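You operate a simulated robot arm through the tools that you are given. There is no shell and no other tool.

You run a simulated robot arm. Do the job below in one go: nothing can be reset, and whatever is moved stays where it is left.

Task
Shut the red knob on the bar, then vent the empty flasks on red P5 and blue P4.
Fine: both valves go back to SHUT; the frozen flask stays shut off under vacuum; all three stay hanging.

Only the result counts: the job must be done as asked and must still hold three seconds after the hand-in. Knocking over, shifting, dropping, spilling or breaking anything else fails it.

Robot
A 7-joint arm with a two-finger parallel gripper, fixed in place. Base frame: the origin is at the foot of the arm, x ahead of it, y to its left, z up; the work surface is at about z = 0.86. Units: m, rad, N and s.
Its first joint turns from -2.897 to 2.897 rad. Payload 4.4 kg.
The TCP is the grasp point between the finger pads, 0.023 m short of the fingertips. In the tool frame z runs along the fingers and y along their closing line. Largest opening 0.094 m; finger width 0.038, thickness 0.01; the body of the gripper, 0.054 by 0.096 m, starts 0.039 m behind the TCP.
Orientation is that of the tool frame in the base frame, as a unit quaternion [w, x, y, z]. With the fingers straight down and closing along the base's y, the tool's x points along the base's -x, its y along +y and its z along -z.

Tools
- The arm moves only by the tool apply_moves. Its argument "motion" is one flat list of numbers, 7 for each row, row after row: the closure in counts, from 0 (fully open) to 255 (shut), then the shift along the tool's x, y, z in m, then the turn, a rotation vector about the tool's x, y, z in rad. In form: [jaw, dx, dy, dz, wx, wy, wz, jaw, dx, dy, dz, wx, wy, wz, ...]. A call has 1 to 20 rows; each row shifts and turns the commanded pose from where the row before left it, along the tool's axes as they then stand. A row lasts 0.2 s, in which the tool goes at most 0.05 m and 0.15 rad; a call with a longer step from one row to the next is refused whole, and so is a gripper value outside its range. Where a pose cannot be reached the arm comes as near as it can. A force on the tool above 40 N (or 10 N above the force at the start of the call, whichever is more), or a blocked arm, ends the call early, and 0.2 s more pass. Each finger travels about 0.072 m/s and halts on what it meets, pressing with about 44 N; the grip force reading is that of the motor and also rises with nothing between the fingers. The clock runs only during rows and for 0.2 s after the last one: add rows that do not move to give the fingers time. It gives the time, the measured TCP pose, the force on the tool (base axes), the opening and the grip force at its end, in the units of the frame above (readings bear some noise), with the torque about the TCP (base axes, N m) and any sound that the robot's microphone picked up, and new pictures: "show" is both (left out), scene, wrist or none.
- Cameras (640 x 400 px; columns grow to the right, rows downward): "scene" is fixed at [0.4001, 0.5008, 1.8862]; the picture's right is [-0.44, -0.90, 0.00], its down [-0.75, 0.37, -0.54] and it looks along [0.48, -0.24, -0.84] (base axes); focal length 359 px, centre (320, 200). "wrist" rides on the gripper at [0.086, 0.016, -0.074] in the tool frame; the picture's right is [-0.18, 0.98, 0.00], its down [-0.58, -0.11, -0.81] and it looks along [-0.79, -0.15, 0.59] (tool axes); focal length 243 px, centre (320, 200). There is no depth. A picture from a camera that has moved, and an enlarged one, comes with that camera's place and axes in the base frame and with its lens.
- enlarge(camera, box): a new picture of the part [left, top, right, bottom] of that camera's present view, enlarged. No time passes.
- close_job(): hands the job in; it is judged then, once.

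Places have to be worked out from the pictures, the camera data and where the tool is seen. Open the gripper and draw the arm clear of the work before you hand the job in, unless the task says otherwise.

The tools are called after "Call:" by a JSON object that holds its "fn" and its "kwargs". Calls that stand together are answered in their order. apply_moves: Moves the arm, as the interface text tells. Its arguments: {"type":"object","properties":{"motion":{"type":"array","items":{"type":"number"}},"show":{"type":"string","enum":["both","scene","wrist","none"]}},"required":["motion"]} The other tools are called the same way: enlarge (camera, box) takes an enlarged picture of a part of a camera's view; close_job () hands the job in.

At the start:

```text
time_s: 0.0
ee_pos: [0.5473, 0.4211, 1.4146]
ee_rot: [-0.001, -0.001, 1.0, 0.0]
contact_force: [0.6, 1.2, -0.2]
ft_torque: [0.01, 0.01, -0.01]
gripper_width: 0.0941
gripper_force: 0.1
```

scene: 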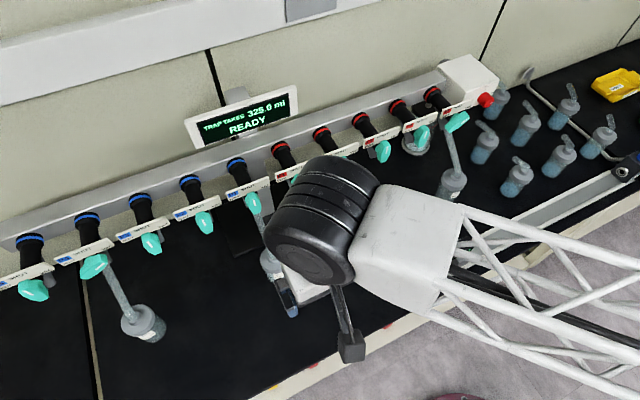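
wrist: 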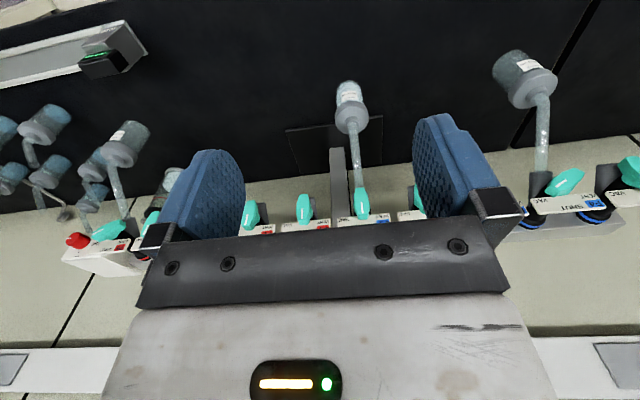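

I start with close looks at the manifold in both views to identify ports, knobs, and labels.

Call:
{"fn": "enlarge", "kwargs": {"camera": "scene", "box": [380, 50, 540, 150]}}

Call:
{"fn": "enlarge", "kwargs": {"camera": "scene", "box": [240, 90, 400, 190]}}

Call:
{"fn": "enlarge", "kwargs": {"camera": "scene", "box": [120, 140, 280, 240]}}

Call:
{"fn": "enlarge", "kwargs": {"camera": "scene", "box": [0, 220, 160, 320]}}

Call:
{"fn": "enlarge", "kwargs": {"camera": "wrist", "box": [0, 150, 320, 350]}}

Call:
{"fn": "enlarge", "kwargs": {"camera": "wrist", "box": [400, 50, 640, 250]}}

```text
4.00 times, centred on (460, 100) of scene
camera zoom: at [0.4001, 0.5008, 1.8862], right [-0.44, -0.9, 0.0], down [-0.75, 0.37, -0.54], along [0.48, -0.24, -0.84], focal length 1435 px, centre (-240, 600)
```

zoom: 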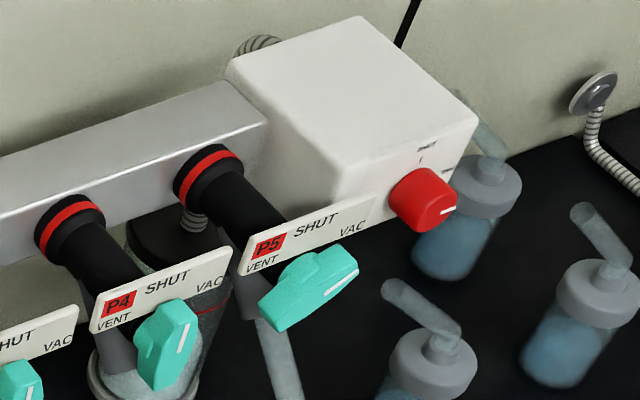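

```text
4.00 times, centred on (320, 140) of scene
camera zoom: at [0.4001, 0.5008, 1.8862], right [-0.44, -0.9, 0.0], down [-0.75, 0.37, -0.54], along [0.48, -0.24, -0.84], focal length 1435 px, centre (320, 440)
```

zoom: 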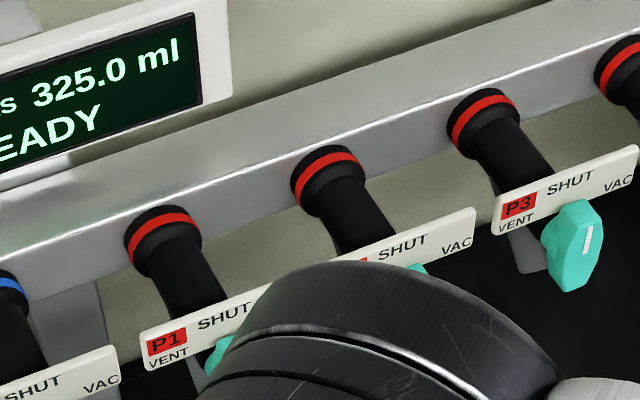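

```text
4.00 times, centred on (200, 190) of scene
camera zoom: at [0.4001, 0.5008, 1.8862], right [-0.44, -0.9, 0.0], down [-0.75, 0.37, -0.54], along [0.48, -0.24, -0.84], focal length 1435 px, centre (800, 240)
```

zoom: 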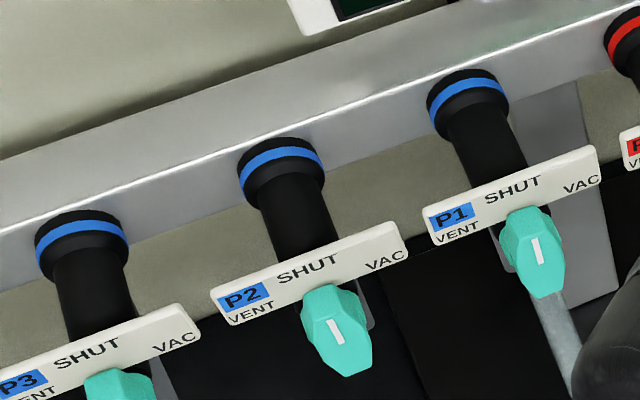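

```text
4.00 times, centred on (80, 270) of scene
camera zoom: at [0.4001, 0.5008, 1.8862], right [-0.44, -0.9, 0.0], down [-0.75, 0.37, -0.54], along [0.48, -0.24, -0.84], focal length 1435 px, centre (1280, -80)
```

zoom: 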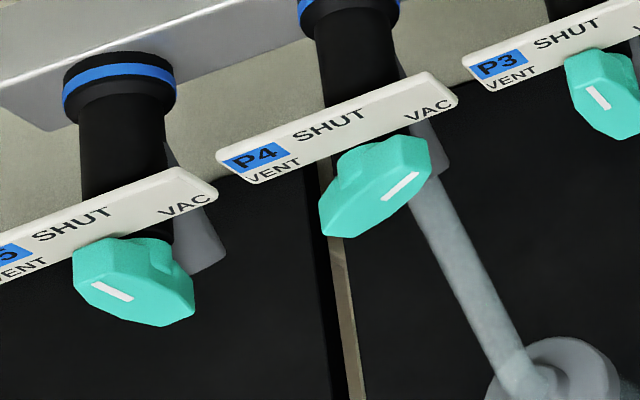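

```text
2.00 times, centred on (160, 250) of wrist
camera zoom: at [0.4598, 0.437, 1.4903], right [0.18, 0.98, 0.0], down [0.58, -0.11, 0.81], along [0.79, -0.15, -0.59], focal length 485 px, centre (640, 100)
```

zoom: 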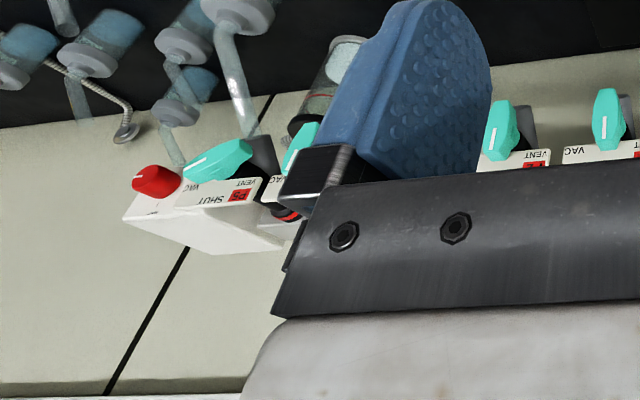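

```text
2.00 times, centred on (520, 150) of wrist
camera zoom: at [0.4598, 0.437, 1.4903], right [0.18, 0.98, 0.0], down [0.58, -0.11, 0.81], along [0.79, -0.15, -0.59], focal length 485 px, centre (-80, 300)
```

zoom: 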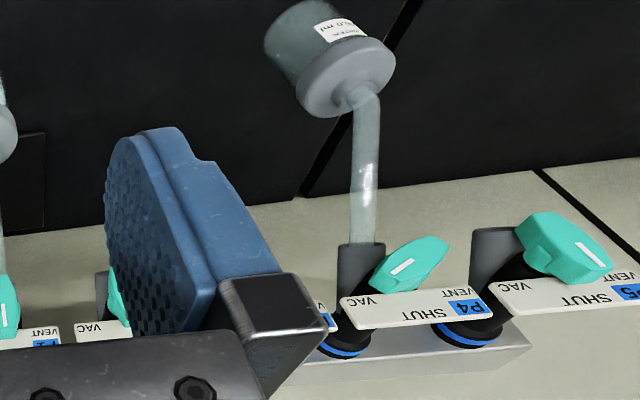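

The red knob triangulates to about (0.87, -0.23, 1.225). I zoom in on its markings and the flasks.

Call:
{"fn": "enlarge", "kwargs": {"camera": "scene", "box": [466, 78, 506, 118]}}

Call:
{"fn": "enlarge", "kwargs": {"camera": "scene", "box": [430, 95, 480, 145]}}

Call:
{"fn": "enlarge", "kwargs": {"camera": "wrist", "box": [50, 210, 160, 290]}}

Call:
{"fn": "enlarge", "kwargs": {"camera": "wrist", "box": [310, 70, 410, 240]}}

Call:
{"fn": "enlarge", "kwargs": {"camera": "wrist", "box": [0, 20, 200, 170]}}

Call:
{"fn": "enlarge", "kwargs": {"camera": "scene", "box": [380, 100, 520, 220]}}

Call:
{"fn": "enlarge", "kwargs": {"camera": "scene", "box": [180, 80, 340, 160]}}

```text
10.00 times, centred on (486, 98) of scene
camera zoom: at [0.4001, 0.5008, 1.8862], right [-0.44, -0.9, 0.0], down [-0.75, 0.37, -0.54], along [0.48, -0.24, -0.84], focal length 3587 px, centre (-1340, 1220)
```

zoom: 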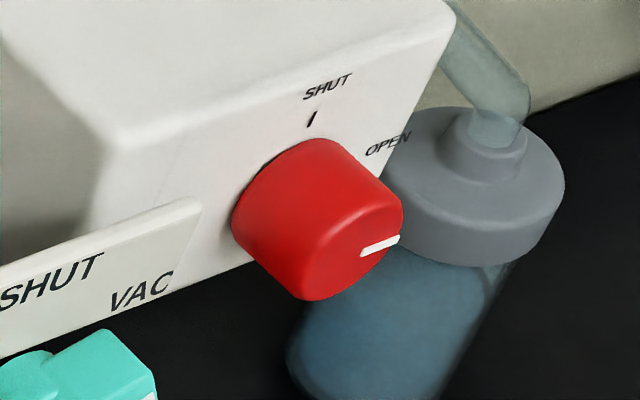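

```text
8.00 times, centred on (455, 120) of scene
camera zoom: at [0.4001, 0.5008, 1.8862], right [-0.44, -0.9, 0.0], down [-0.75, 0.37, -0.54], along [0.48, -0.24, -0.84], focal length 2870 px, centre (-760, 840)
```

zoom: 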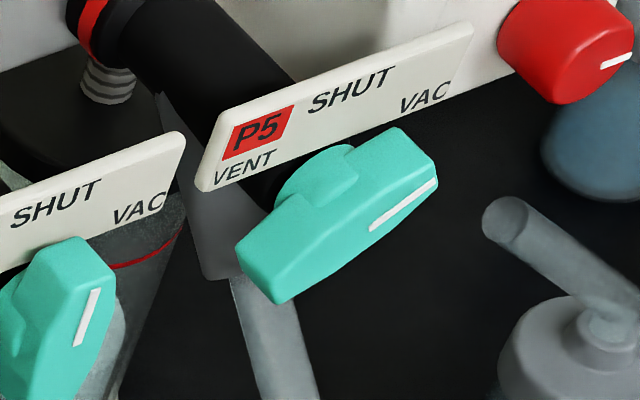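

```text
5.00 times, centred on (105, 250) of wrist
camera zoom: at [0.4598, 0.437, 1.4903], right [0.18, 0.98, 0.0], down [0.58, -0.11, 0.81], along [0.79, -0.15, -0.59], focal length 1213 px, centre (1395, -50)
```

zoom: 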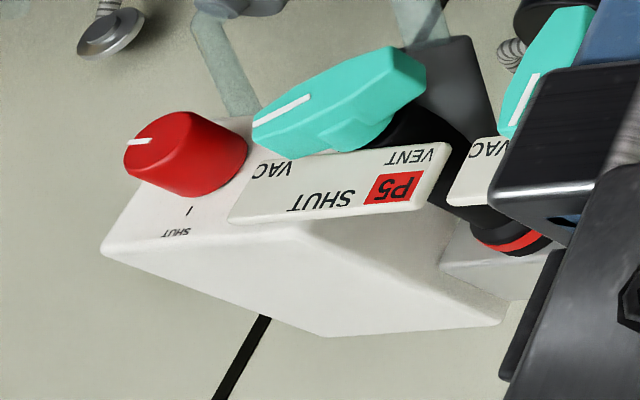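

```text
2.35 times, centred on (360, 155) of wrist
camera zoom: at [0.4598, 0.437, 1.4903], right [0.18, 0.98, 0.0], down [0.58, -0.11, 0.81], along [0.79, -0.15, -0.59], focal length 571 px, centre (226, 306)
```

zoom: 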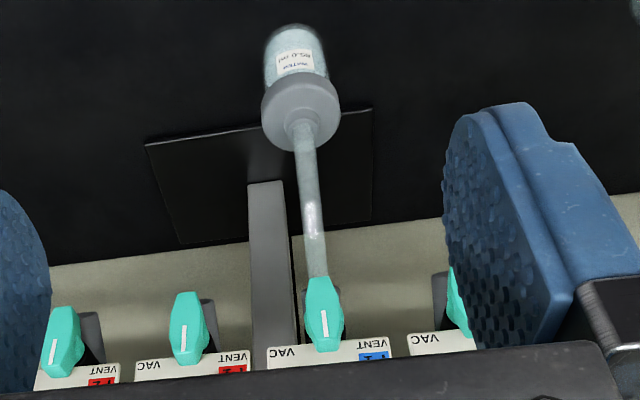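

```text
2.67 times, centred on (100, 95) of wrist
camera zoom: at [0.4598, 0.437, 1.4903], right [0.18, 0.98, 0.0], down [0.58, -0.11, 0.81], along [0.79, -0.15, -0.59], focal length 647 px, centre (907, 480)
```

zoom: 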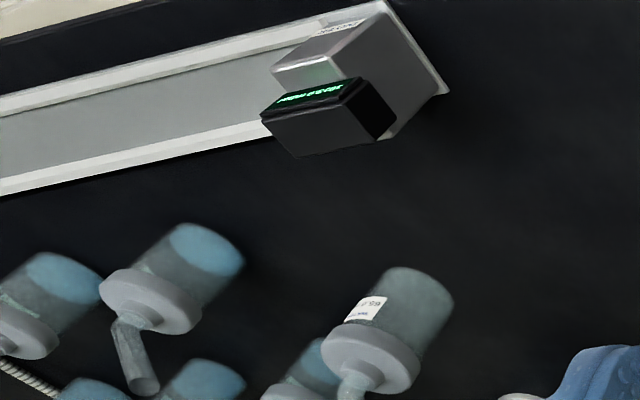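

```text
3.33 times, centred on (450, 160) of scene
camera zoom: at [0.4001, 0.5008, 1.8862], right [-0.44, -0.9, 0.0], down [-0.75, 0.37, -0.54], along [0.48, -0.24, -0.84], focal length 1196 px, centre (-113, 333)
```

zoom: 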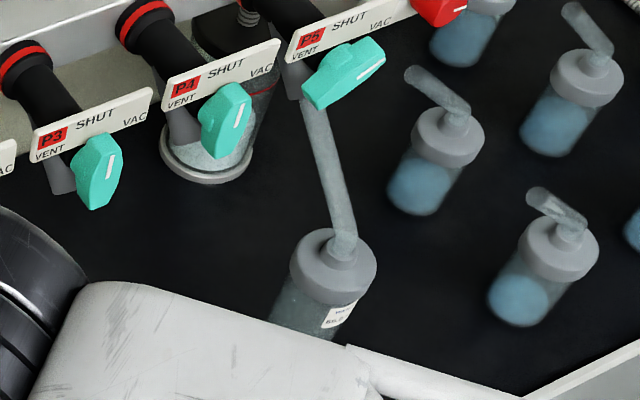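

```text
4.00 times, centred on (260, 120) of scene
camera zoom: at [0.4001, 0.5008, 1.8862], right [-0.44, -0.9, 0.0], down [-0.75, 0.37, -0.54], along [0.48, -0.24, -0.84], focal length 1435 px, centre (560, 520)
```

zoom: 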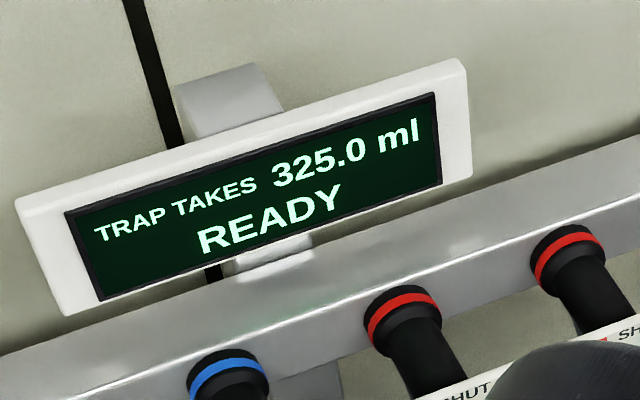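

The knob's mark points to OPEN (right); SHUT is at the top. Red P5 and blue P4 point to VAC, about 65° off vertical, and all lever axes run along base x. I pitch the tool up to point along +x, staying in place.

Call:
{"fn": "apply_moves", "kwargs": {"motion": [0, 0, 0, 0, 0, -0.1428, 0, 0, 0, 0, 0, 0, -0.1428, 0, 0, 0, 0, 0, 0, -0.1428, 0, 0, 0, 0, 0, 0, -0.1428, 0, 0, 0, 0, 0, 0, -0.1428, 0, 0, 0, 0, 0, 0, -0.1428, 0, 0, 0, 0, 0, 0, -0.1428, 0, 0, 0, 0, 0, 0, -0.1428, 0, 0, 0, 0, 0, 0, -0.1428, 0, 0, 0, 0, 0, 0, -0.1428, 0, 0, 0, 0, 0, 0, -0.1428, 0, 0, 0, 0, 0, 0, 0, 0]}}

```text
time_s: 2.6
ee_pos: [0.5484, 0.4199, 1.4141]
ee_rot: [0.707, 0.001, 0.707, -0.001]
contact_force: [-0.7, 0.3, 0.3]
ft_torque: [0.01, 0.0, -0.01]
gripper_width: 0.094
gripper_force: 0.1
camera wrist: at [0.4721, 0.4369, 1.3289], right [0.0, 0.98, 0.18], down [-0.81, -0.11, 0.58], along [0.59, -0.15, 0.79], focal length 243 px, centre (320, 200)
```

scene: 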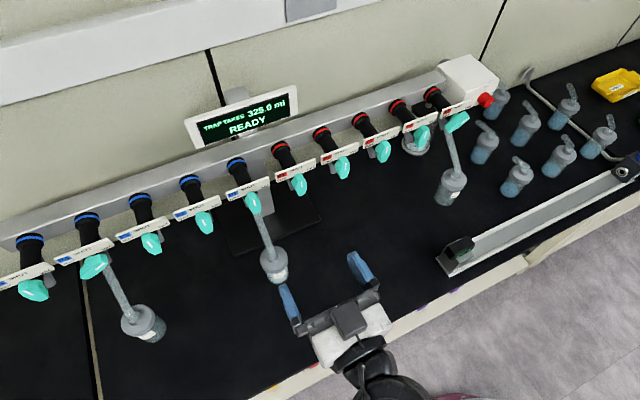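
wrist: 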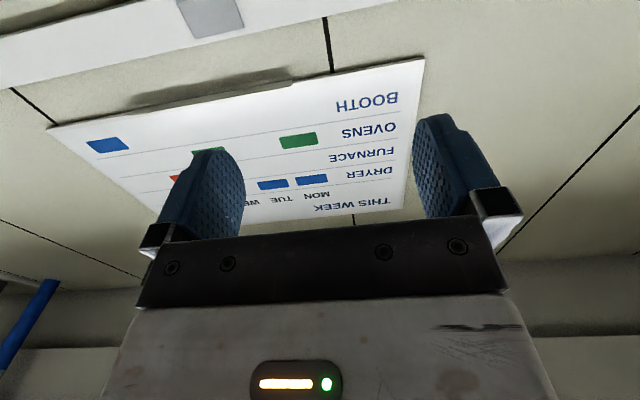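

The tool is horizontal and the scene view is clear. I take precise close-ups of the two target levers and the flasks.

Call:
{"fn": "enlarge", "kwargs": {"camera": "scene", "box": [424, 80, 504, 130]}}

Call:
{"fn": "enlarge", "kwargs": {"camera": "scene", "box": [60, 200, 140, 250]}}

Call:
{"fn": "enlarge", "kwargs": {"camera": "scene", "box": [60, 240, 180, 350]}}

Call:
{"fn": "enlarge", "kwargs": {"camera": "scene", "box": [220, 180, 320, 290]}}

Call:
{"fn": "enlarge", "kwargs": {"camera": "scene", "box": [425, 120, 485, 220]}}

Call:
{"fn": "enlarge", "kwargs": {"camera": "scene", "box": [420, 220, 500, 280]}}

```text
8.00 times, centred on (464, 105) of scene
camera zoom: at [0.4001, 0.5008, 1.8862], right [-0.44, -0.9, 0.0], down [-0.75, 0.37, -0.54], along [0.48, -0.24, -0.84], focal length 2870 px, centre (-832, 960)
```

zoom: 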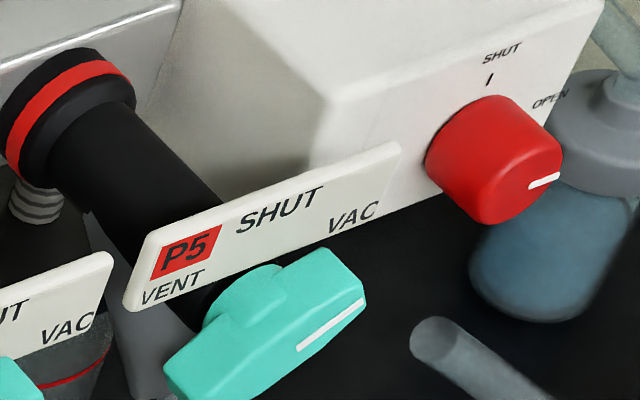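

```text
8.00 times, centred on (100, 225) of scene
camera zoom: at [0.4001, 0.5008, 1.8862], right [-0.44, -0.9, 0.0], down [-0.75, 0.37, -0.54], along [0.48, -0.24, -0.84], focal length 2870 px, centre (2080, 0)
```

zoom: 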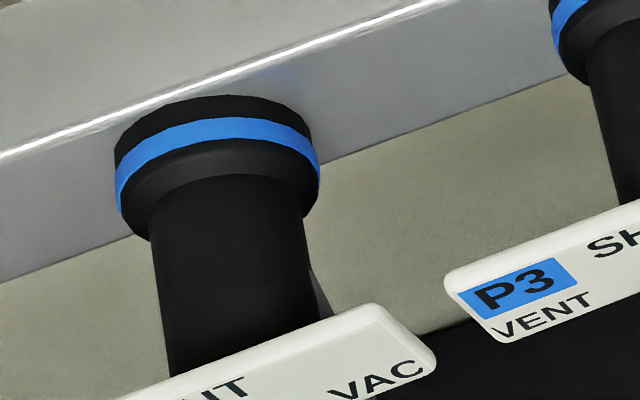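

```text
3.64 times, centred on (120, 295) of scene
camera zoom: at [0.4001, 0.5008, 1.8862], right [-0.44, -0.9, 0.0], down [-0.75, 0.37, -0.54], along [0.48, -0.24, -0.84], focal length 1304 px, centre (1047, -146)
```

zoom: 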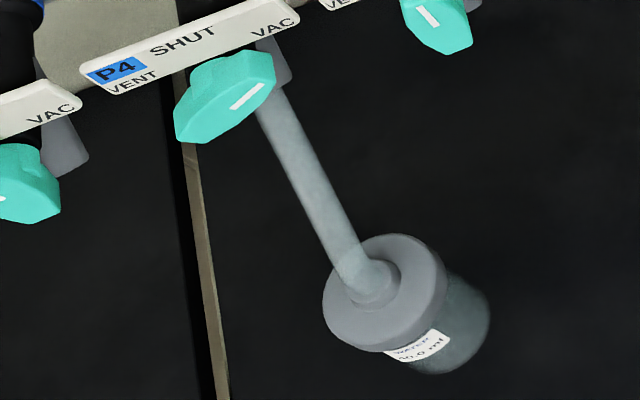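

```text
3.64 times, centred on (270, 235) of scene
camera zoom: at [0.4001, 0.5008, 1.8862], right [-0.44, -0.9, 0.0], down [-0.75, 0.37, -0.54], along [0.48, -0.24, -0.84], focal length 1304 px, centre (502, 73)
```

zoom: 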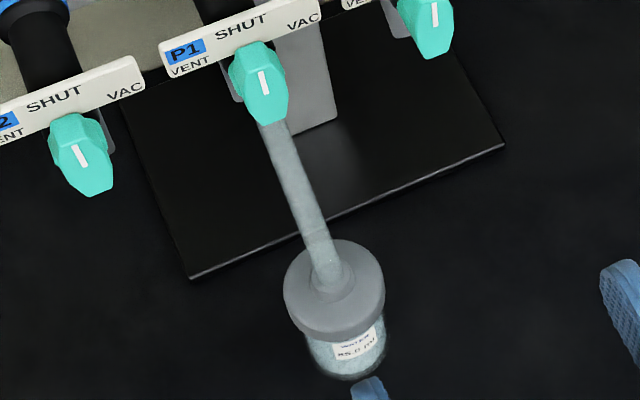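

```text
4.00 times, centred on (455, 170) of scene
camera zoom: at [0.4001, 0.5008, 1.8862], right [-0.44, -0.9, 0.0], down [-0.75, 0.37, -0.54], along [0.48, -0.24, -0.84], focal length 1435 px, centre (-220, 320)
```

zoom: 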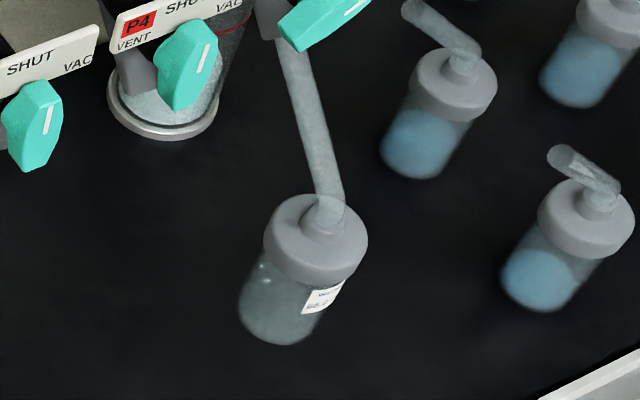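

```text
6.67 times, centred on (460, 250) of scene
camera zoom: at [0.4001, 0.5008, 1.8862], right [-0.44, -0.9, 0.0], down [-0.75, 0.37, -0.54], along [0.48, -0.24, -0.84], focal length 2392 px, centre (-613, -133)
```

zoom: 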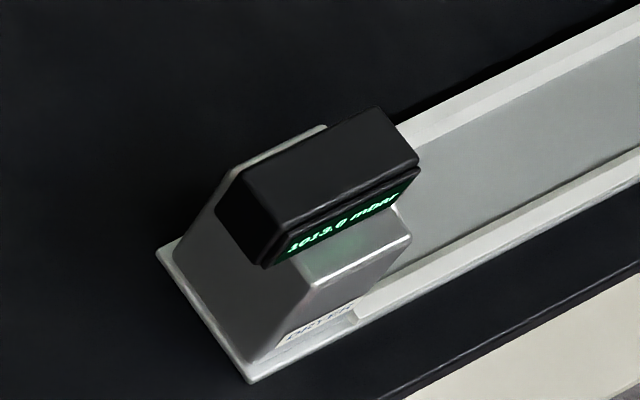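

Geometry: red P5 lever at about (0.832, -0.104, 1.230), blue P4 lever at about (0.830, 0.775, 1.231), and the red knob about 34 mm wide with its face near x=0.853. I move in front of the red knob, standing back at x≈0.70.

Call:
{"fn": "apply_moves", "kwargs": {"motion": [0, 0.01343, -0.04636, 0, 0, 0, 0, 0, 0.01343, -0.04636, 0, 0, 0, 0, 0, 0.01343, -0.04636, 0, 0, 0, 0, 0, 0.01343, -0.04636, 0, 0, 0, 0, 0, 0.01343, -0.04636, 0, 0, 0, 0, 0, 0.01343, -0.04636, 0, 0, 0, 0, 0, 0.01343, -0.04636, 0, 0, 0, 0, 0, 0.01343, -0.04636, 0, 0, 0, 0, 0, 0.01343, -0.04636, 0, 0, 0, 0, 0, 0.01343, -0.04636, 0, 0, 0, 0, 0, 0.01343, -0.04636, 0, 0, 0, 0, 0, 0.01343, -0.04636, 0, 0, 0, 0, 0, 0.01343, -0.04636, 0, 0, 0, 0, 0, 0.01343, -0.04636, 0, 0, 0, 0, 0, 0, 0, 0.05, 0, 0, 0, 0, 0, 0, 0.05, 0, 0, 0, 0, 0, 0, 0.05, 0, 0, 0, 0, 0, 0, 0, 0, 0, 0]}}

```text
time_s: 6.4
ee_pos: [0.6974, -0.181, 1.2365]
ee_rot: [0.706, 0.0, 0.708, 0.001]
contact_force: [0.0, -0.7, -2.3]
ft_torque: [0.02, -0.15, 0.04]
gripper_width: 0.0942
gripper_force: 0.0
out of reach, approached as far as the arm can: row 10, 11
camera wrist: at [0.6215, -0.1648, 1.1516], right [0.0, 0.98, 0.18], down [-0.8, -0.11, 0.58], along [0.59, -0.15, 0.79], focal length 243 px, centre (320, 200)
```

scene: 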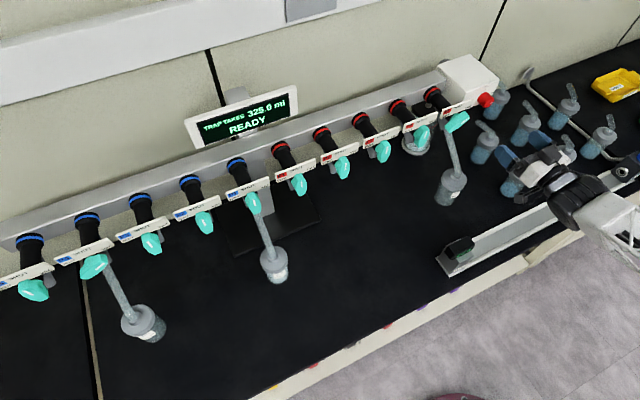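
wrist: 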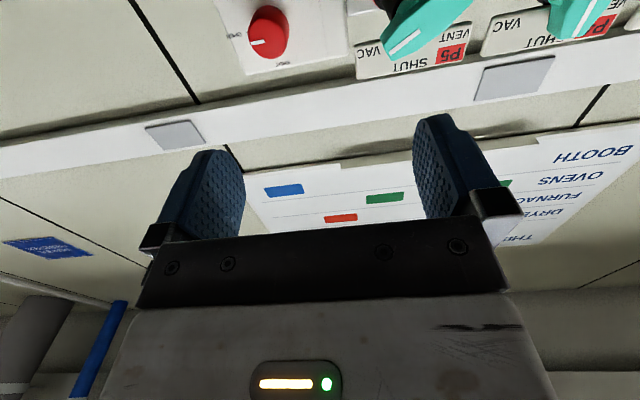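

The view from below now shows the red knob and P5. I zoom in to refine positions before approaching.

Call:
{"fn": "enlarge", "kwargs": {"camera": "wrist", "box": [220, 0, 380, 100]}}

Call:
{"fn": "enlarge", "kwargs": {"camera": "wrist", "box": [340, 0, 500, 100]}}

Call:
{"fn": "enlarge", "kwargs": {"camera": "scene", "box": [480, 110, 620, 220]}}

```text
4.00 times, centred on (300, 50) of wrist
camera zoom: at [0.6215, -0.1648, 1.1516], right [0.0, 0.98, 0.18], down [-0.8, -0.11, 0.58], along [0.59, -0.15, 0.79], focal length 970 px, centre (400, 800)
```

zoom: 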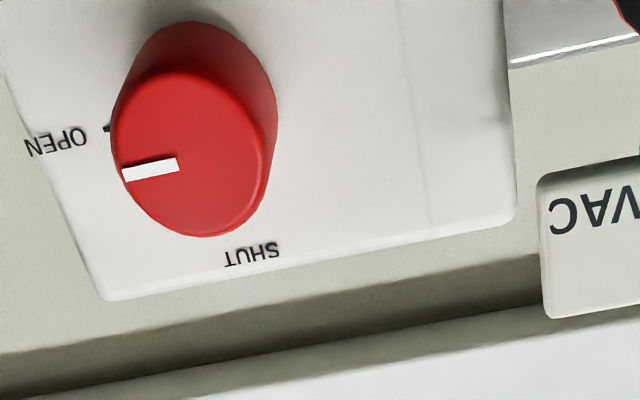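

```text
4.00 times, centred on (420, 50) of wrist
camera zoom: at [0.6215, -0.1648, 1.1516], right [0.0, 0.98, 0.18], down [-0.8, -0.11, 0.58], along [0.59, -0.15, 0.79], focal length 970 px, centre (-80, 800)
```

zoom: 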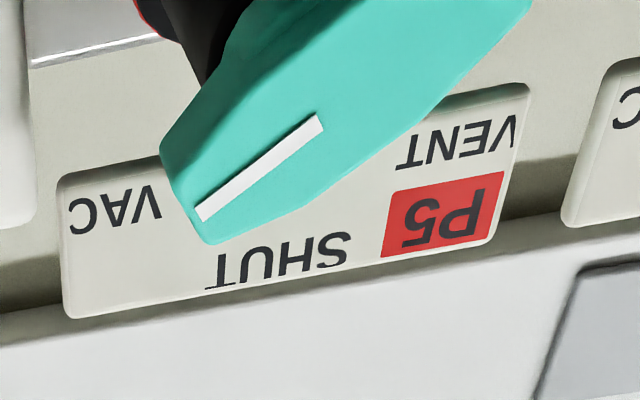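

```text
3.64 times, centred on (550, 165) of scene
camera zoom: at [0.4001, 0.5008, 1.8862], right [-0.44, -0.9, 0.0], down [-0.75, 0.37, -0.54], along [0.48, -0.24, -0.84], focal length 1304 px, centre (-516, 327)
```

zoom: 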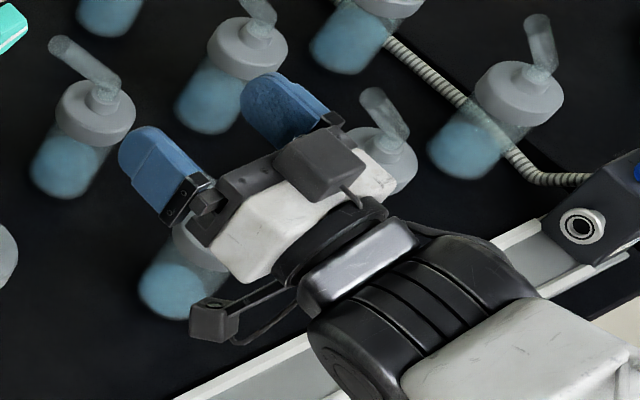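

The knob face centre refines to (0.853, -0.2245, 1.229), and the levers' VAC position is 60° from SHUT. I pre-close slightly, line up, and advance so the fingertips straddle the knob.

Call:
{"fn": "apply_moves", "kwargs": {"motion": [90, 0.008, -0.0435, 0, 0, 0, 0, 90, 0, 0, 0, 0, 0, 0, 90, 0, 0, 0.0376, 0, 0, 0, 90, 0, 0, 0.0376, 0, 0, 0, 90, 0, 0, 0.0376, 0, 0, 0, 90, 0, 0, 0, 0, 0, 0]}}

```text
time_s: 7.8
ee_pos: [0.8097, -0.2245, 1.2335]
ee_rot: [0.707, -0.001, 0.707, 0.0]
contact_force: [-0.2, 0.5, 0.5]
ft_torque: [0.02, 0.01, 0.02]
gripper_width: 0.0608
gripper_force: 0.1
camera wrist: at [0.7327, -0.208, 1.1481], right [0.0, 0.98, 0.18], down [-0.81, -0.11, 0.58], along [0.59, -0.15, 0.79], focal length 243 px, centre (320, 200)
```

scene: 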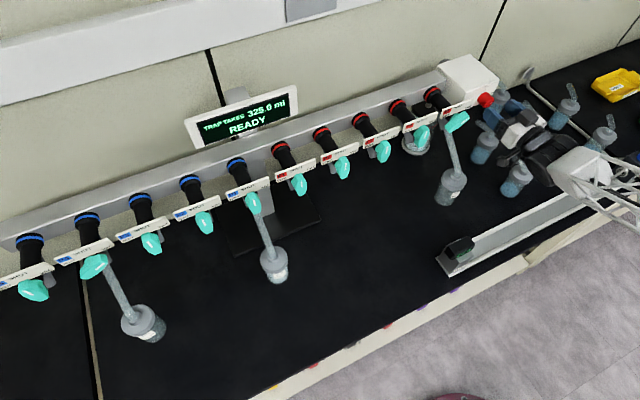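
wrist: 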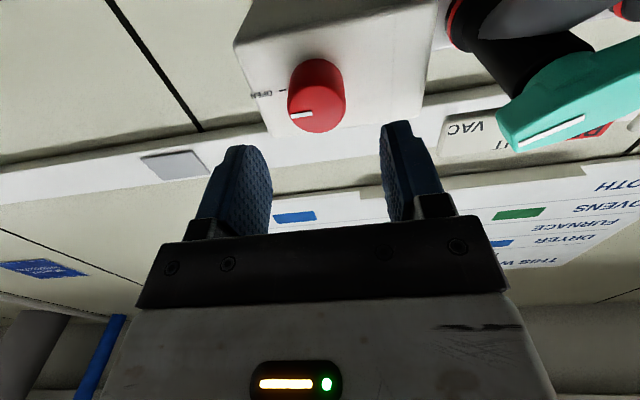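

Lateral alignment looks right (knob at y≈-0.2243). I enlarge to check the vertical offset.

Call:
{"fn": "enlarge", "kwargs": {"camera": "wrist", "box": [200, 30, 440, 180]}}

Call:
{"fn": "enlarge", "kwargs": {"camera": "scene", "box": [460, 70, 560, 170]}}

```text
2.67 times, centred on (320, 105) of wrist
camera zoom: at [0.7327, -0.208, 1.1481], right [0.0, 0.98, 0.18], down [-0.81, -0.11, 0.58], along [0.59, -0.15, 0.79], focal length 647 px, centre (320, 453)
```

zoom: 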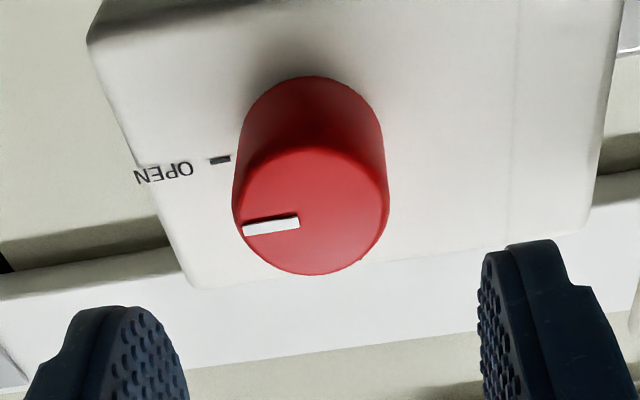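

```text
4.00 times, centred on (510, 120) of scene
camera zoom: at [0.4001, 0.5008, 1.8862], right [-0.44, -0.9, 0.0], down [-0.75, 0.37, -0.54], along [0.48, -0.24, -0.84], focal length 1435 px, centre (-440, 520)
```

zoom: 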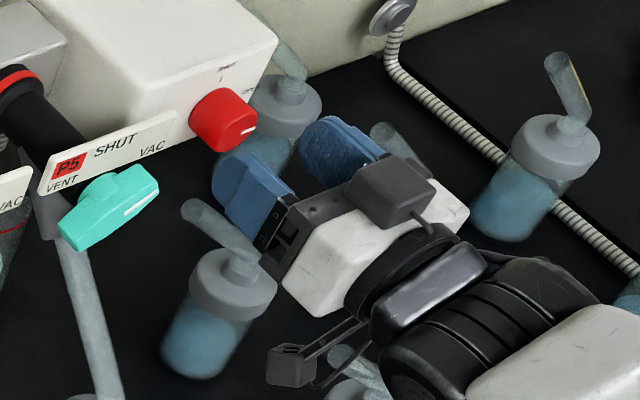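

The knob appears about 5 mm below the tool axis, with its face at x≈0.853–0.858. I lower 5 mm, advance 20 mm and measure again.

Call:
{"fn": "apply_moves", "kwargs": {"motion": [90, 0.005, 0, 0.01, 0, 0, 0, 90, 0, 0, 0.01, 0, 0, 0, 90, 0, 0, 0, 0, 0, 0], "show": "wrist"}}

Call:
{"fn": "enlarge", "kwargs": {"camera": "wrist", "box": [200, 30, 440, 180]}}

Call:
{"fn": "enlarge", "kwargs": {"camera": "scene", "box": [460, 70, 540, 120]}}

```text
time_s: 8.6
ee_pos: [0.8286, -0.2254, 1.2274]
ee_rot: [0.707, 0.0, 0.707, 0.0]
contact_force: [0.7, -0.4, -0.3]
ft_torque: [0.02, -0.01, 0.01]
gripper_width: 0.0608
gripper_force: 0.1
camera wrist: at [0.754, -0.2092, 1.1416], right [0.0, 0.98, 0.18], down [-0.81, -0.11, 0.58], along [0.59, -0.15, 0.79], focal length 243 px, centre (320, 200)
```

wrist: 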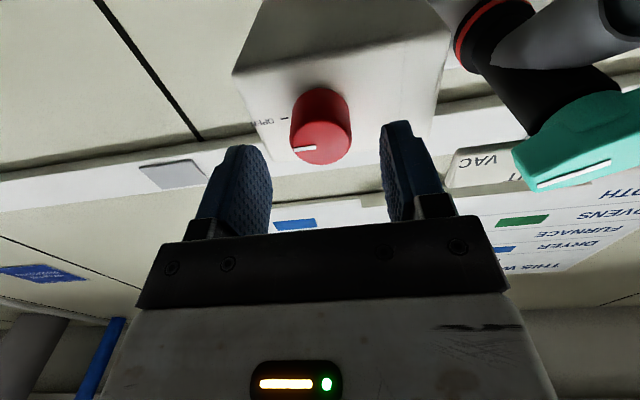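

```text
2.67 times, centred on (320, 105) of wrist
camera zoom: at [0.754, -0.2092, 1.1416], right [0.0, 0.98, 0.18], down [-0.81, -0.11, 0.58], along [0.59, -0.15, 0.79], focal length 647 px, centre (320, 453)
```

zoom: 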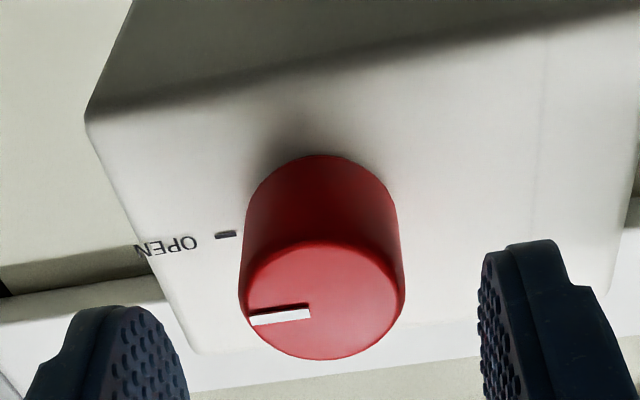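

```text
8.00 times, centred on (500, 95) of scene
camera zoom: at [0.4001, 0.5008, 1.8862], right [-0.44, -0.9, 0.0], down [-0.75, 0.37, -0.54], along [0.48, -0.24, -0.84], focal length 2870 px, centre (-1120, 1040)
```

zoom: 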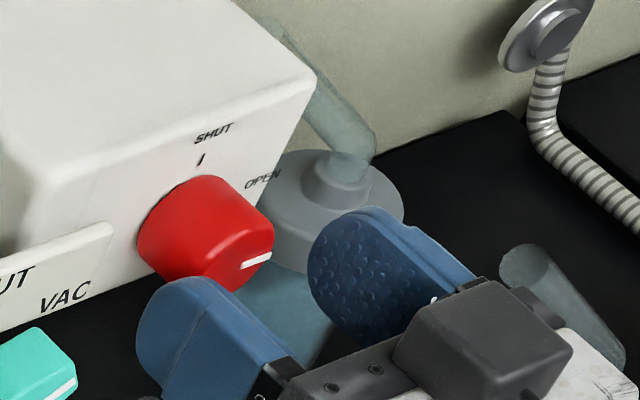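

The readings agree: knob face at (0.858, -0.2255, 1.2285), box face x≈0.882, and the TCP is aligned to within 1 mm. I advance 22 mm and close on the knob.

Call:
{"fn": "apply_moves", "kwargs": {"motion": [90, 0, 0, 0.011, 0, 0, 0, 90, 0, 0, 0.011, 0, 0, 0, 90, 0, 0, 0, 0, 0, 0, 255, 0, 0, 0, 0, 0, 0, 255, 0, 0, 0, 0, 0, 0, 255, 0, 0, 0, 0, 0, 0], "show": "both"}}

```text
time_s: 10.0
ee_pos: [0.8514, -0.2246, 1.2265]
ee_rot: [0.707, 0.0, 0.707, 0.001]
contact_force: [4.6, 11.6, 0.2]
ft_torque: [0.0, 0.15, -0.32]
gripper_width: 0.0335
gripper_force: 45.1
camera wrist: at [0.7761, -0.2088, 1.1411], right [0.0, 0.98, 0.18], down [-0.81, -0.11, 0.58], along [0.59, -0.15, 0.79], focal length 243 px, centre (320, 200)
```

scene: 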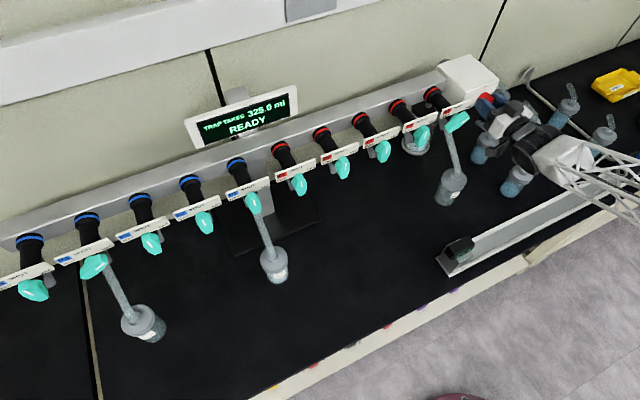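
wrist: 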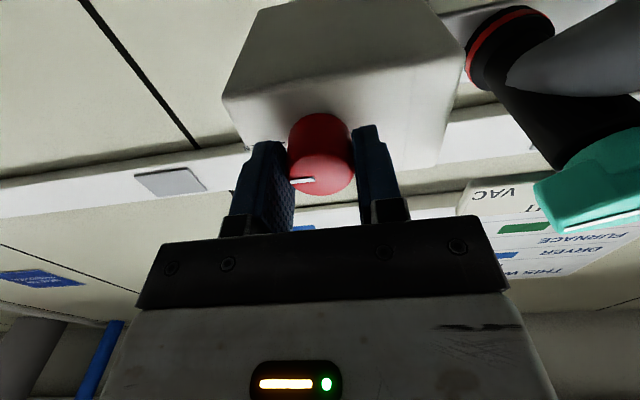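

The knob is gripped (33.5 mm) with a small +y side load, so I nudge 0.7 mm to relieve it and start turning counter-clockwise (seen from the front).

Call:
{"fn": "apply_moves", "kwargs": {"motion": [255, 0, 0.0007, 0, 0, 0, 0, 255, 0, 0, 0, 0, 0, -0.1, 255, 0, 0, 0, 0, 0, -0.1, 255, 0, 0, 0, 0, 0, -0.1, 255, 0, 0, 0, 0, 0, 0], "show": "wrist"}}

```text
time_s: 11.2
ee_pos: [0.8516, -0.2241, 1.2271]
ee_rot: [0.699, -0.106, 0.699, -0.107]
contact_force: [-23.6, 18.0, 1.9]
ft_torque: [-0.01, 0.52, -0.37]
gripper_width: 0.0337
gripper_force: 45.3
camera wrist: at [0.7762, -0.235, 1.1402], right [0.0, 0.99, -0.12], down [-0.81, 0.07, 0.59], along [0.59, 0.09, 0.8], focal length 243 px, centre (320, 200)
```

wrist: 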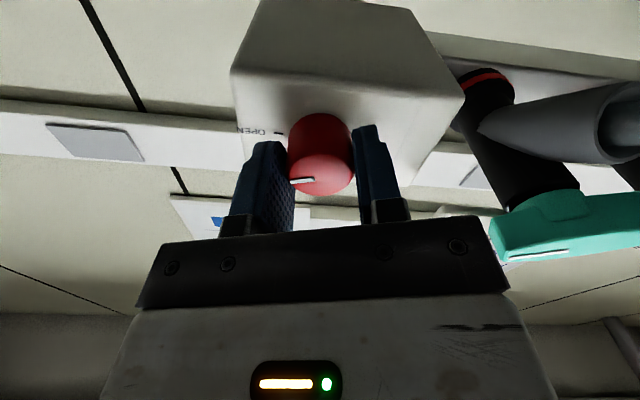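

The knob turns with the fingers, but side loads rose (-24 N x, +18 N y). I back off 1 mm along the axis and check the response.

Call:
{"fn": "apply_moves", "kwargs": {"motion": [255, 0, 0, -0.001, 0, 0, 0, 255, 0, 0, 0, 0, 0, 0], "show": "none"}}

Call:
{"fn": "apply_moves", "kwargs": {"motion": [255, 0, 0.001, 0, 0, 0, 0, 255, 0, 0, 0, 0, 0, 0], "show": "none"}}

```text
time_s: 11.8
ee_pos: [0.8511, -0.2241, 1.2257]
ee_rot: [0.699, -0.106, 0.699, -0.106]
contact_force: [36.4, 10.8, 2.9]
ft_torque: [0.02, -0.21, -0.37]
gripper_width: 0.0338
gripper_force: 44.9
```

```text
time_s: 12.4
ee_pos: [0.8515, -0.2253, 1.2262]
ee_rot: [0.699, -0.105, 0.699, -0.106]
contact_force: [34.7, 1.0, 7.6]
ft_torque: [0.01, -0.04, 0.49]
gripper_width: 0.0338
gripper_force: 45.5
```

Axial stiffness is about 60 N/mm and lateral is now near zero. I correct +0.6 mm axially and keep turning.

Call:
{"fn": "apply_moves", "kwargs": {"motion": [255, 0, 0, 0.0006, 0, 0, 0, 255, 0, 0, 0, 0, 0, -0.1, 255, 0, 0, 0, 0, 0, -0.1, 255, 0, 0, 0, 0, 0, -0.1, 255, 0, 0, 0, 0, 0, 0], "show": "wrist"}}

```text
time_s: 13.6
ee_pos: [0.8521, -0.2256, 1.2268]
ee_rot: [0.675, -0.21, 0.676, -0.209]
contact_force: [-32.4, -4.8, 11.0]
ft_torque: [-0.01, 0.0, 0.32]
gripper_width: 0.0338
gripper_force: 45.1
camera wrist: at [0.7755, -0.2602, 1.1469], right [0.0, 0.91, -0.4], down [-0.81, 0.24, 0.54], along [0.59, 0.33, 0.74], focal length 243 px, centre (320, 200)
```

wrist: 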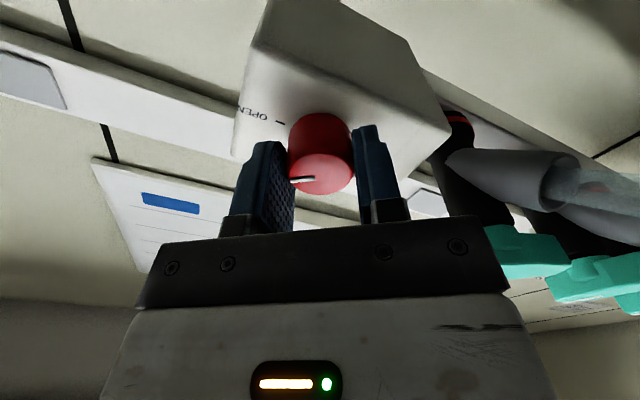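

Roll is now -0.6 rad and the axial load drifts with rotation. I compensate with small retreats and continue to -1.0.

Call:
{"fn": "apply_moves", "kwargs": {"motion": [255, 0, 0, -0.0005, 0, 0, 0, 255, 0, 0, -0.00017, 0, 0, -0.1, 255, 0, 0, -0.00017, 0, 0, -0.1, 255, 0, 0, -0.00017, 0, 0, -0.1, 255, 0, 0, -0.00017, 0, 0, -0.1, 255, 0, 0, 0, 0, 0, 0], "show": "none"}}

```text
time_s: 15.0
ee_pos: [0.8527, -0.225, 1.2264]
ee_rot: [0.62, -0.339, 0.621, -0.339]
contact_force: [30.5, -27.8, 13.8]
ft_torque: [-0.02, 0.34, 0.09]
gripper_width: 0.0337
gripper_force: 44.7
```

At -1.0 rad; I relieve the accumulated loads (forward 0.4 mm, tool y -2 mm, tool x +0.6 mm) and check.

Call:
{"fn": "apply_moves", "kwargs": {"motion": [255, 0.0006, -0.002, 0.0004, 0, 0, 0, 255, 0, 0, 0, 0, 0, 0], "show": "none"}}

```text
time_s: 15.6
ee_pos: [0.852, -0.225, 1.2256]
ee_rot: [0.62, -0.34, 0.621, -0.339]
contact_force: [-1.1, 10.6, 0.2]
ft_torque: [-0.01, -0.29, -0.21]
gripper_width: 0.0338
gripper_force: 44.7
```

Loads are near zero. I continue with -0.3 rad.

Call:
{"fn": "apply_moves", "kwargs": {"motion": [255, 0, 0, -0.0001, 0, 0, -0.1, 255, 0, 0, -0.0001, 0, 0, -0.1, 255, 0, 0, -0.0001, 0, 0, -0.1, 255, 0, 0, 0, 0, 0, 0], "show": "none"}}

```text
time_s: 16.8
ee_pos: [0.8512, -0.224, 1.2268]
ee_rot: [0.562, -0.429, 0.564, -0.427]
contact_force: [16.8, 3.4, -3.3]
ft_torque: [-0.01, -0.51, -0.19]
gripper_width: 0.0338
gripper_force: 45.0
stopped in row 4: the force on the tool passed its limit at 41 N (the readings are from after the stop); the commanded pose is now the measured one
```

A transient tripped the limit at roll -1.30; loads are now low. I finish the last 0.27 rad in finer steps.

Call:
{"fn": "apply_moves", "kwargs": {"motion": [255, 0, 0, 0.0002, 0, 0, -0.05, 255, 0, 0, 0, 0, 0, -0.05, 255, 0, 0, 0, 0, 0, -0.05, 255, 0, 0, 0, 0, 0, 0], "show": "none"}}

Call:
{"fn": "apply_moves", "kwargs": {"motion": [255, 0, 0, 0, 0, 0, -0.04, 255, 0, 0, 0, 0, 0, -0.04, 255, 0, 0, 0, 0, 0, -0.04, 255, 0, 0, 0, 0, 0, 0], "show": "both"}}

```text
time_s: 17.8
ee_pos: [0.8513, -0.225, 1.2254]
ee_rot: [0.529, -0.469, 0.53, -0.468]
contact_force: [13.3, 1.1, -2.3]
ft_torque: [-0.02, -0.66, 0.24]
gripper_width: 0.0338
gripper_force: 44.9
```

```text
time_s: 18.8
ee_pos: [0.852, -0.2248, 1.2266]
ee_rot: [-0.5, 0.501, -0.499, 0.5]
contact_force: [27.4, 5.5, -3.6]
ft_torque: [0.14, -0.52, -0.2]
gripper_width: 0.0335
gripper_force: 44.7
camera wrist: at [0.7754, -0.3111, 1.211], right [0.0, 0.18, -0.98], down [-0.81, 0.58, 0.11], along [0.59, 0.79, 0.15], focal length 243 px, centre (320, 200)
```

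scene: 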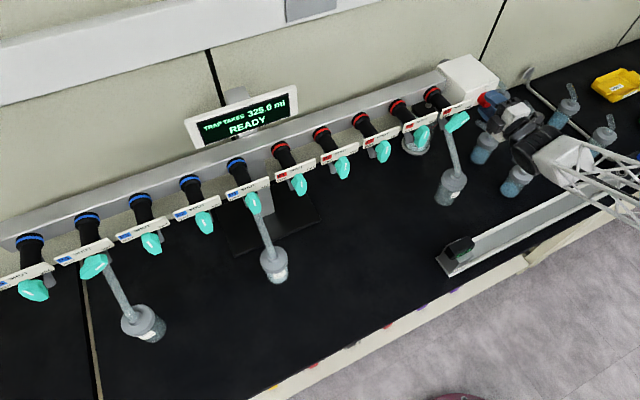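
wrist: 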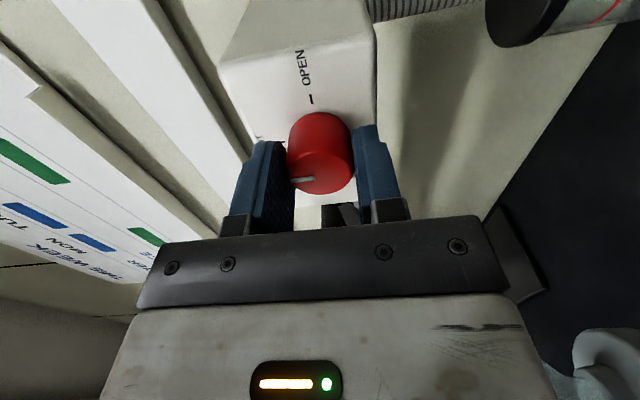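

The knob has turned 90°, with a slight torque building at the end stop. I open, back straight out and look at the mark.

Call:
{"fn": "apply_moves", "kwargs": {"motion": [90, 0, 0, 0, 0, 0, 0, 90, 0, 0, 0, 0, 0, 0, 90, 0, 0, 0, 0, 0, 0, 90, 0, 0, -0.04, 0, 0, 0, 90, 0, 0, -0.04, 0, 0, 0, 90, 0, 0, -0.04, 0, 0, 0, 90, 0, 0, 0, 0, 0, 0], "show": "both"}}

Call:
{"fn": "enlarge", "kwargs": {"camera": "scene", "box": [466, 78, 506, 118]}}

Call:
{"fn": "enlarge", "kwargs": {"camera": "scene", "box": [160, 80, 320, 180]}}

```text
time_s: 20.4
ee_pos: [0.7325, -0.2237, 1.2262]
ee_rot: [-0.5, 0.5, -0.5, 0.499]
contact_force: [0.0, -0.1, 0.5]
ft_torque: [0.0, 0.0, -0.04]
gripper_width: 0.0605
gripper_force: 0.0
camera wrist: at [0.6564, -0.3102, 1.2107], right [0.0, 0.18, -0.98], down [-0.81, 0.58, 0.11], along [0.59, 0.79, 0.15], focal length 243 px, centre (320, 200)
```

scene: 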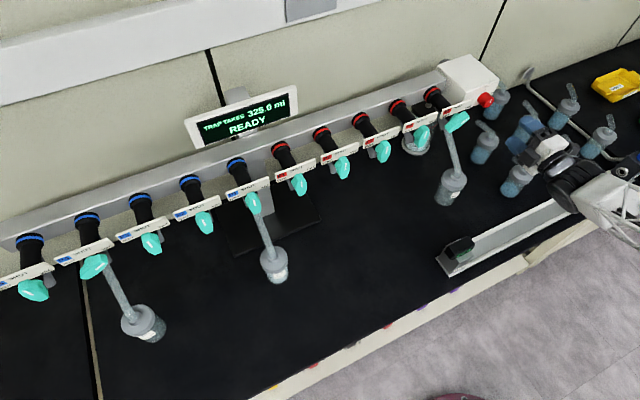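
wrist: 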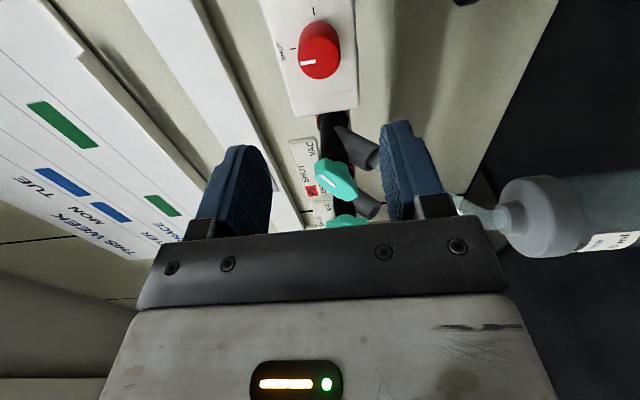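

```text
10.00 times, centred on (486, 98) of scene
camera zoom: at [0.4001, 0.5008, 1.8862], right [-0.44, -0.9, 0.0], down [-0.75, 0.37, -0.54], along [0.48, -0.24, -0.84], focal length 3587 px, centre (-1340, 1220)
```

zoom: 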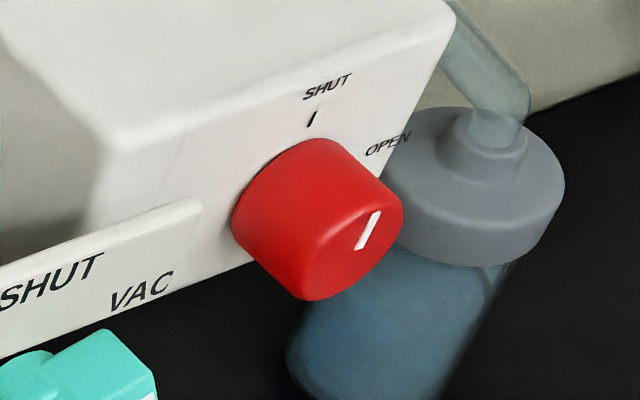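

```text
4.00 times, centred on (240, 130) of scene
camera zoom: at [0.4001, 0.5008, 1.8862], right [-0.44, -0.9, 0.0], down [-0.75, 0.37, -0.54], along [0.48, -0.24, -0.84], focal length 1435 px, centre (640, 480)
```

zoom: 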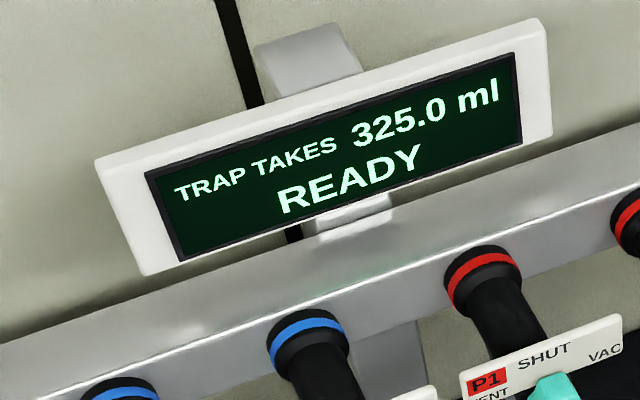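

The mark is now vertical, aligned with the SHUT tick, so the knob is shut. I roll back to neutral and move in front of red P5 for a close look.

Call:
{"fn": "apply_moves", "kwargs": {"motion": [0, 0, 0, -0.01, 0, 0, 0.1428, 0, 0, 0, -0.01, 0, 0, 0.1428, 0, 0, 0, -0.01, 0, 0, 0.1428, 0, 0, 0, 0, 0, 0, 0.1428, 0, 0, 0, 0, 0, 0, 0.1428, 0, 0, 0, 0, 0, 0, 0.1428, 0, 0, 0, 0, 0, 0, 0.1428, 0, 0, 0, 0, 0, 0, 0.1428, 0, 0, 0, 0, 0, 0, 0.1428, 0, 0, 0, 0, 0, 0, 0.1428, 0, 0, 0, 0, 0, 0, 0.1428, 0, 0, 0.04, 0, 0, 0, 0, 0, 0, 0.04, 0, 0, 0, 0, 0, 0, 0.04, 0, 0, 0, 0, 0, 0, 0, 0, 0, 0, 0], "show": "wrist"}}

Call:
{"fn": "enlarge", "kwargs": {"camera": "wrist", "box": [200, 0, 440, 150]}}

```text
time_s: 23.6
ee_pos: [0.7014, -0.104, 1.2273]
ee_rot: [0.706, 0.0, 0.708, 0.0]
contact_force: [0.8, 0.5, 0.0]
ft_torque: [0.0, -0.01, -0.02]
gripper_width: 0.0939
gripper_force: 0.2
camera wrist: at [0.625, -0.0874, 1.1409], right [0.0, 0.98, 0.18], down [-0.81, -0.11, 0.58], along [0.59, -0.15, 0.79], focal length 243 px, centre (320, 200)
```

wrist: 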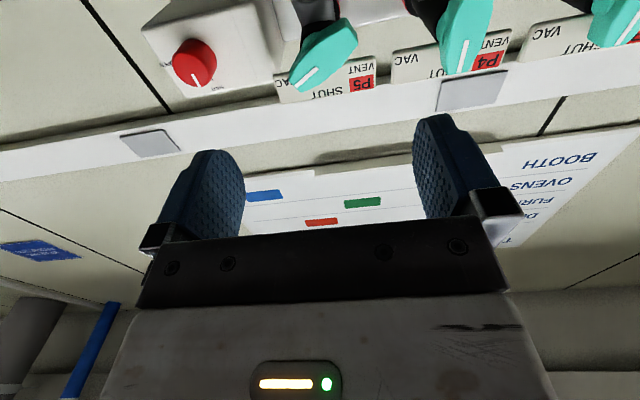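

```text
2.67 times, centred on (320, 75) of wrist
camera zoom: at [0.625, -0.0874, 1.1409], right [0.0, 0.98, 0.18], down [-0.81, -0.11, 0.58], along [0.59, -0.15, 0.79], focal length 647 px, centre (320, 533)
```

zoom: 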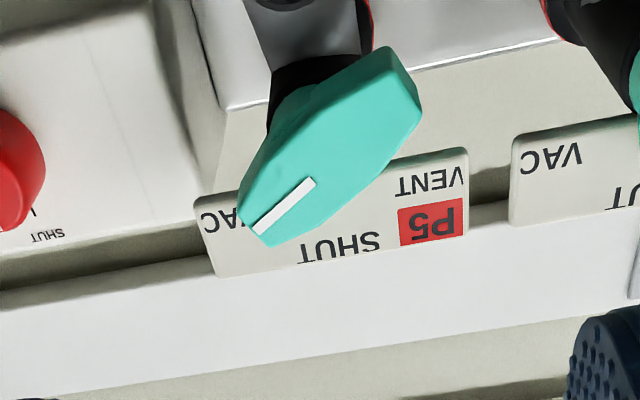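

I measure the neighbouring vertical lever (red P4) to confirm the pivot height and port spacing.

Call:
{"fn": "enlarge", "kwargs": {"camera": "wrist", "box": [400, 0, 560, 100]}}

Call:
{"fn": "enlarge", "kwargs": {"camera": "scene", "box": [400, 90, 480, 140]}}

```text
4.00 times, centred on (480, 50) of wrist
camera zoom: at [0.625, -0.0874, 1.1409], right [0.0, 0.98, 0.18], down [-0.81, -0.11, 0.58], along [0.59, -0.15, 0.79], focal length 970 px, centre (-320, 800)
```

zoom: 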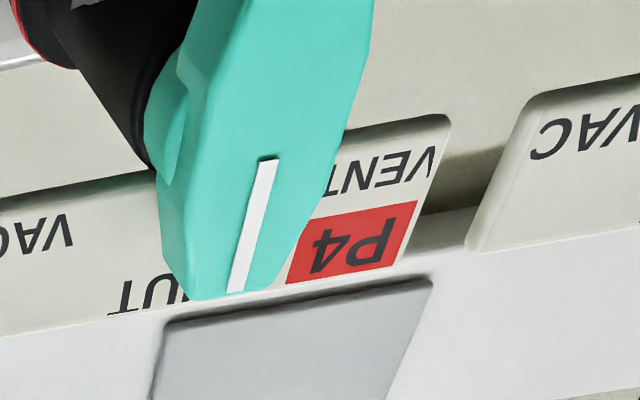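

```text
8.00 times, centred on (440, 115) of scene
camera zoom: at [0.4001, 0.5008, 1.8862], right [-0.44, -0.9, 0.0], down [-0.75, 0.37, -0.54], along [0.48, -0.24, -0.84], focal length 2870 px, centre (-640, 880)
```

zoom: 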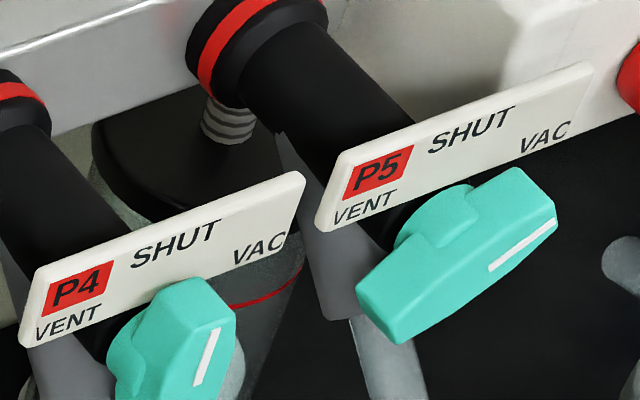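

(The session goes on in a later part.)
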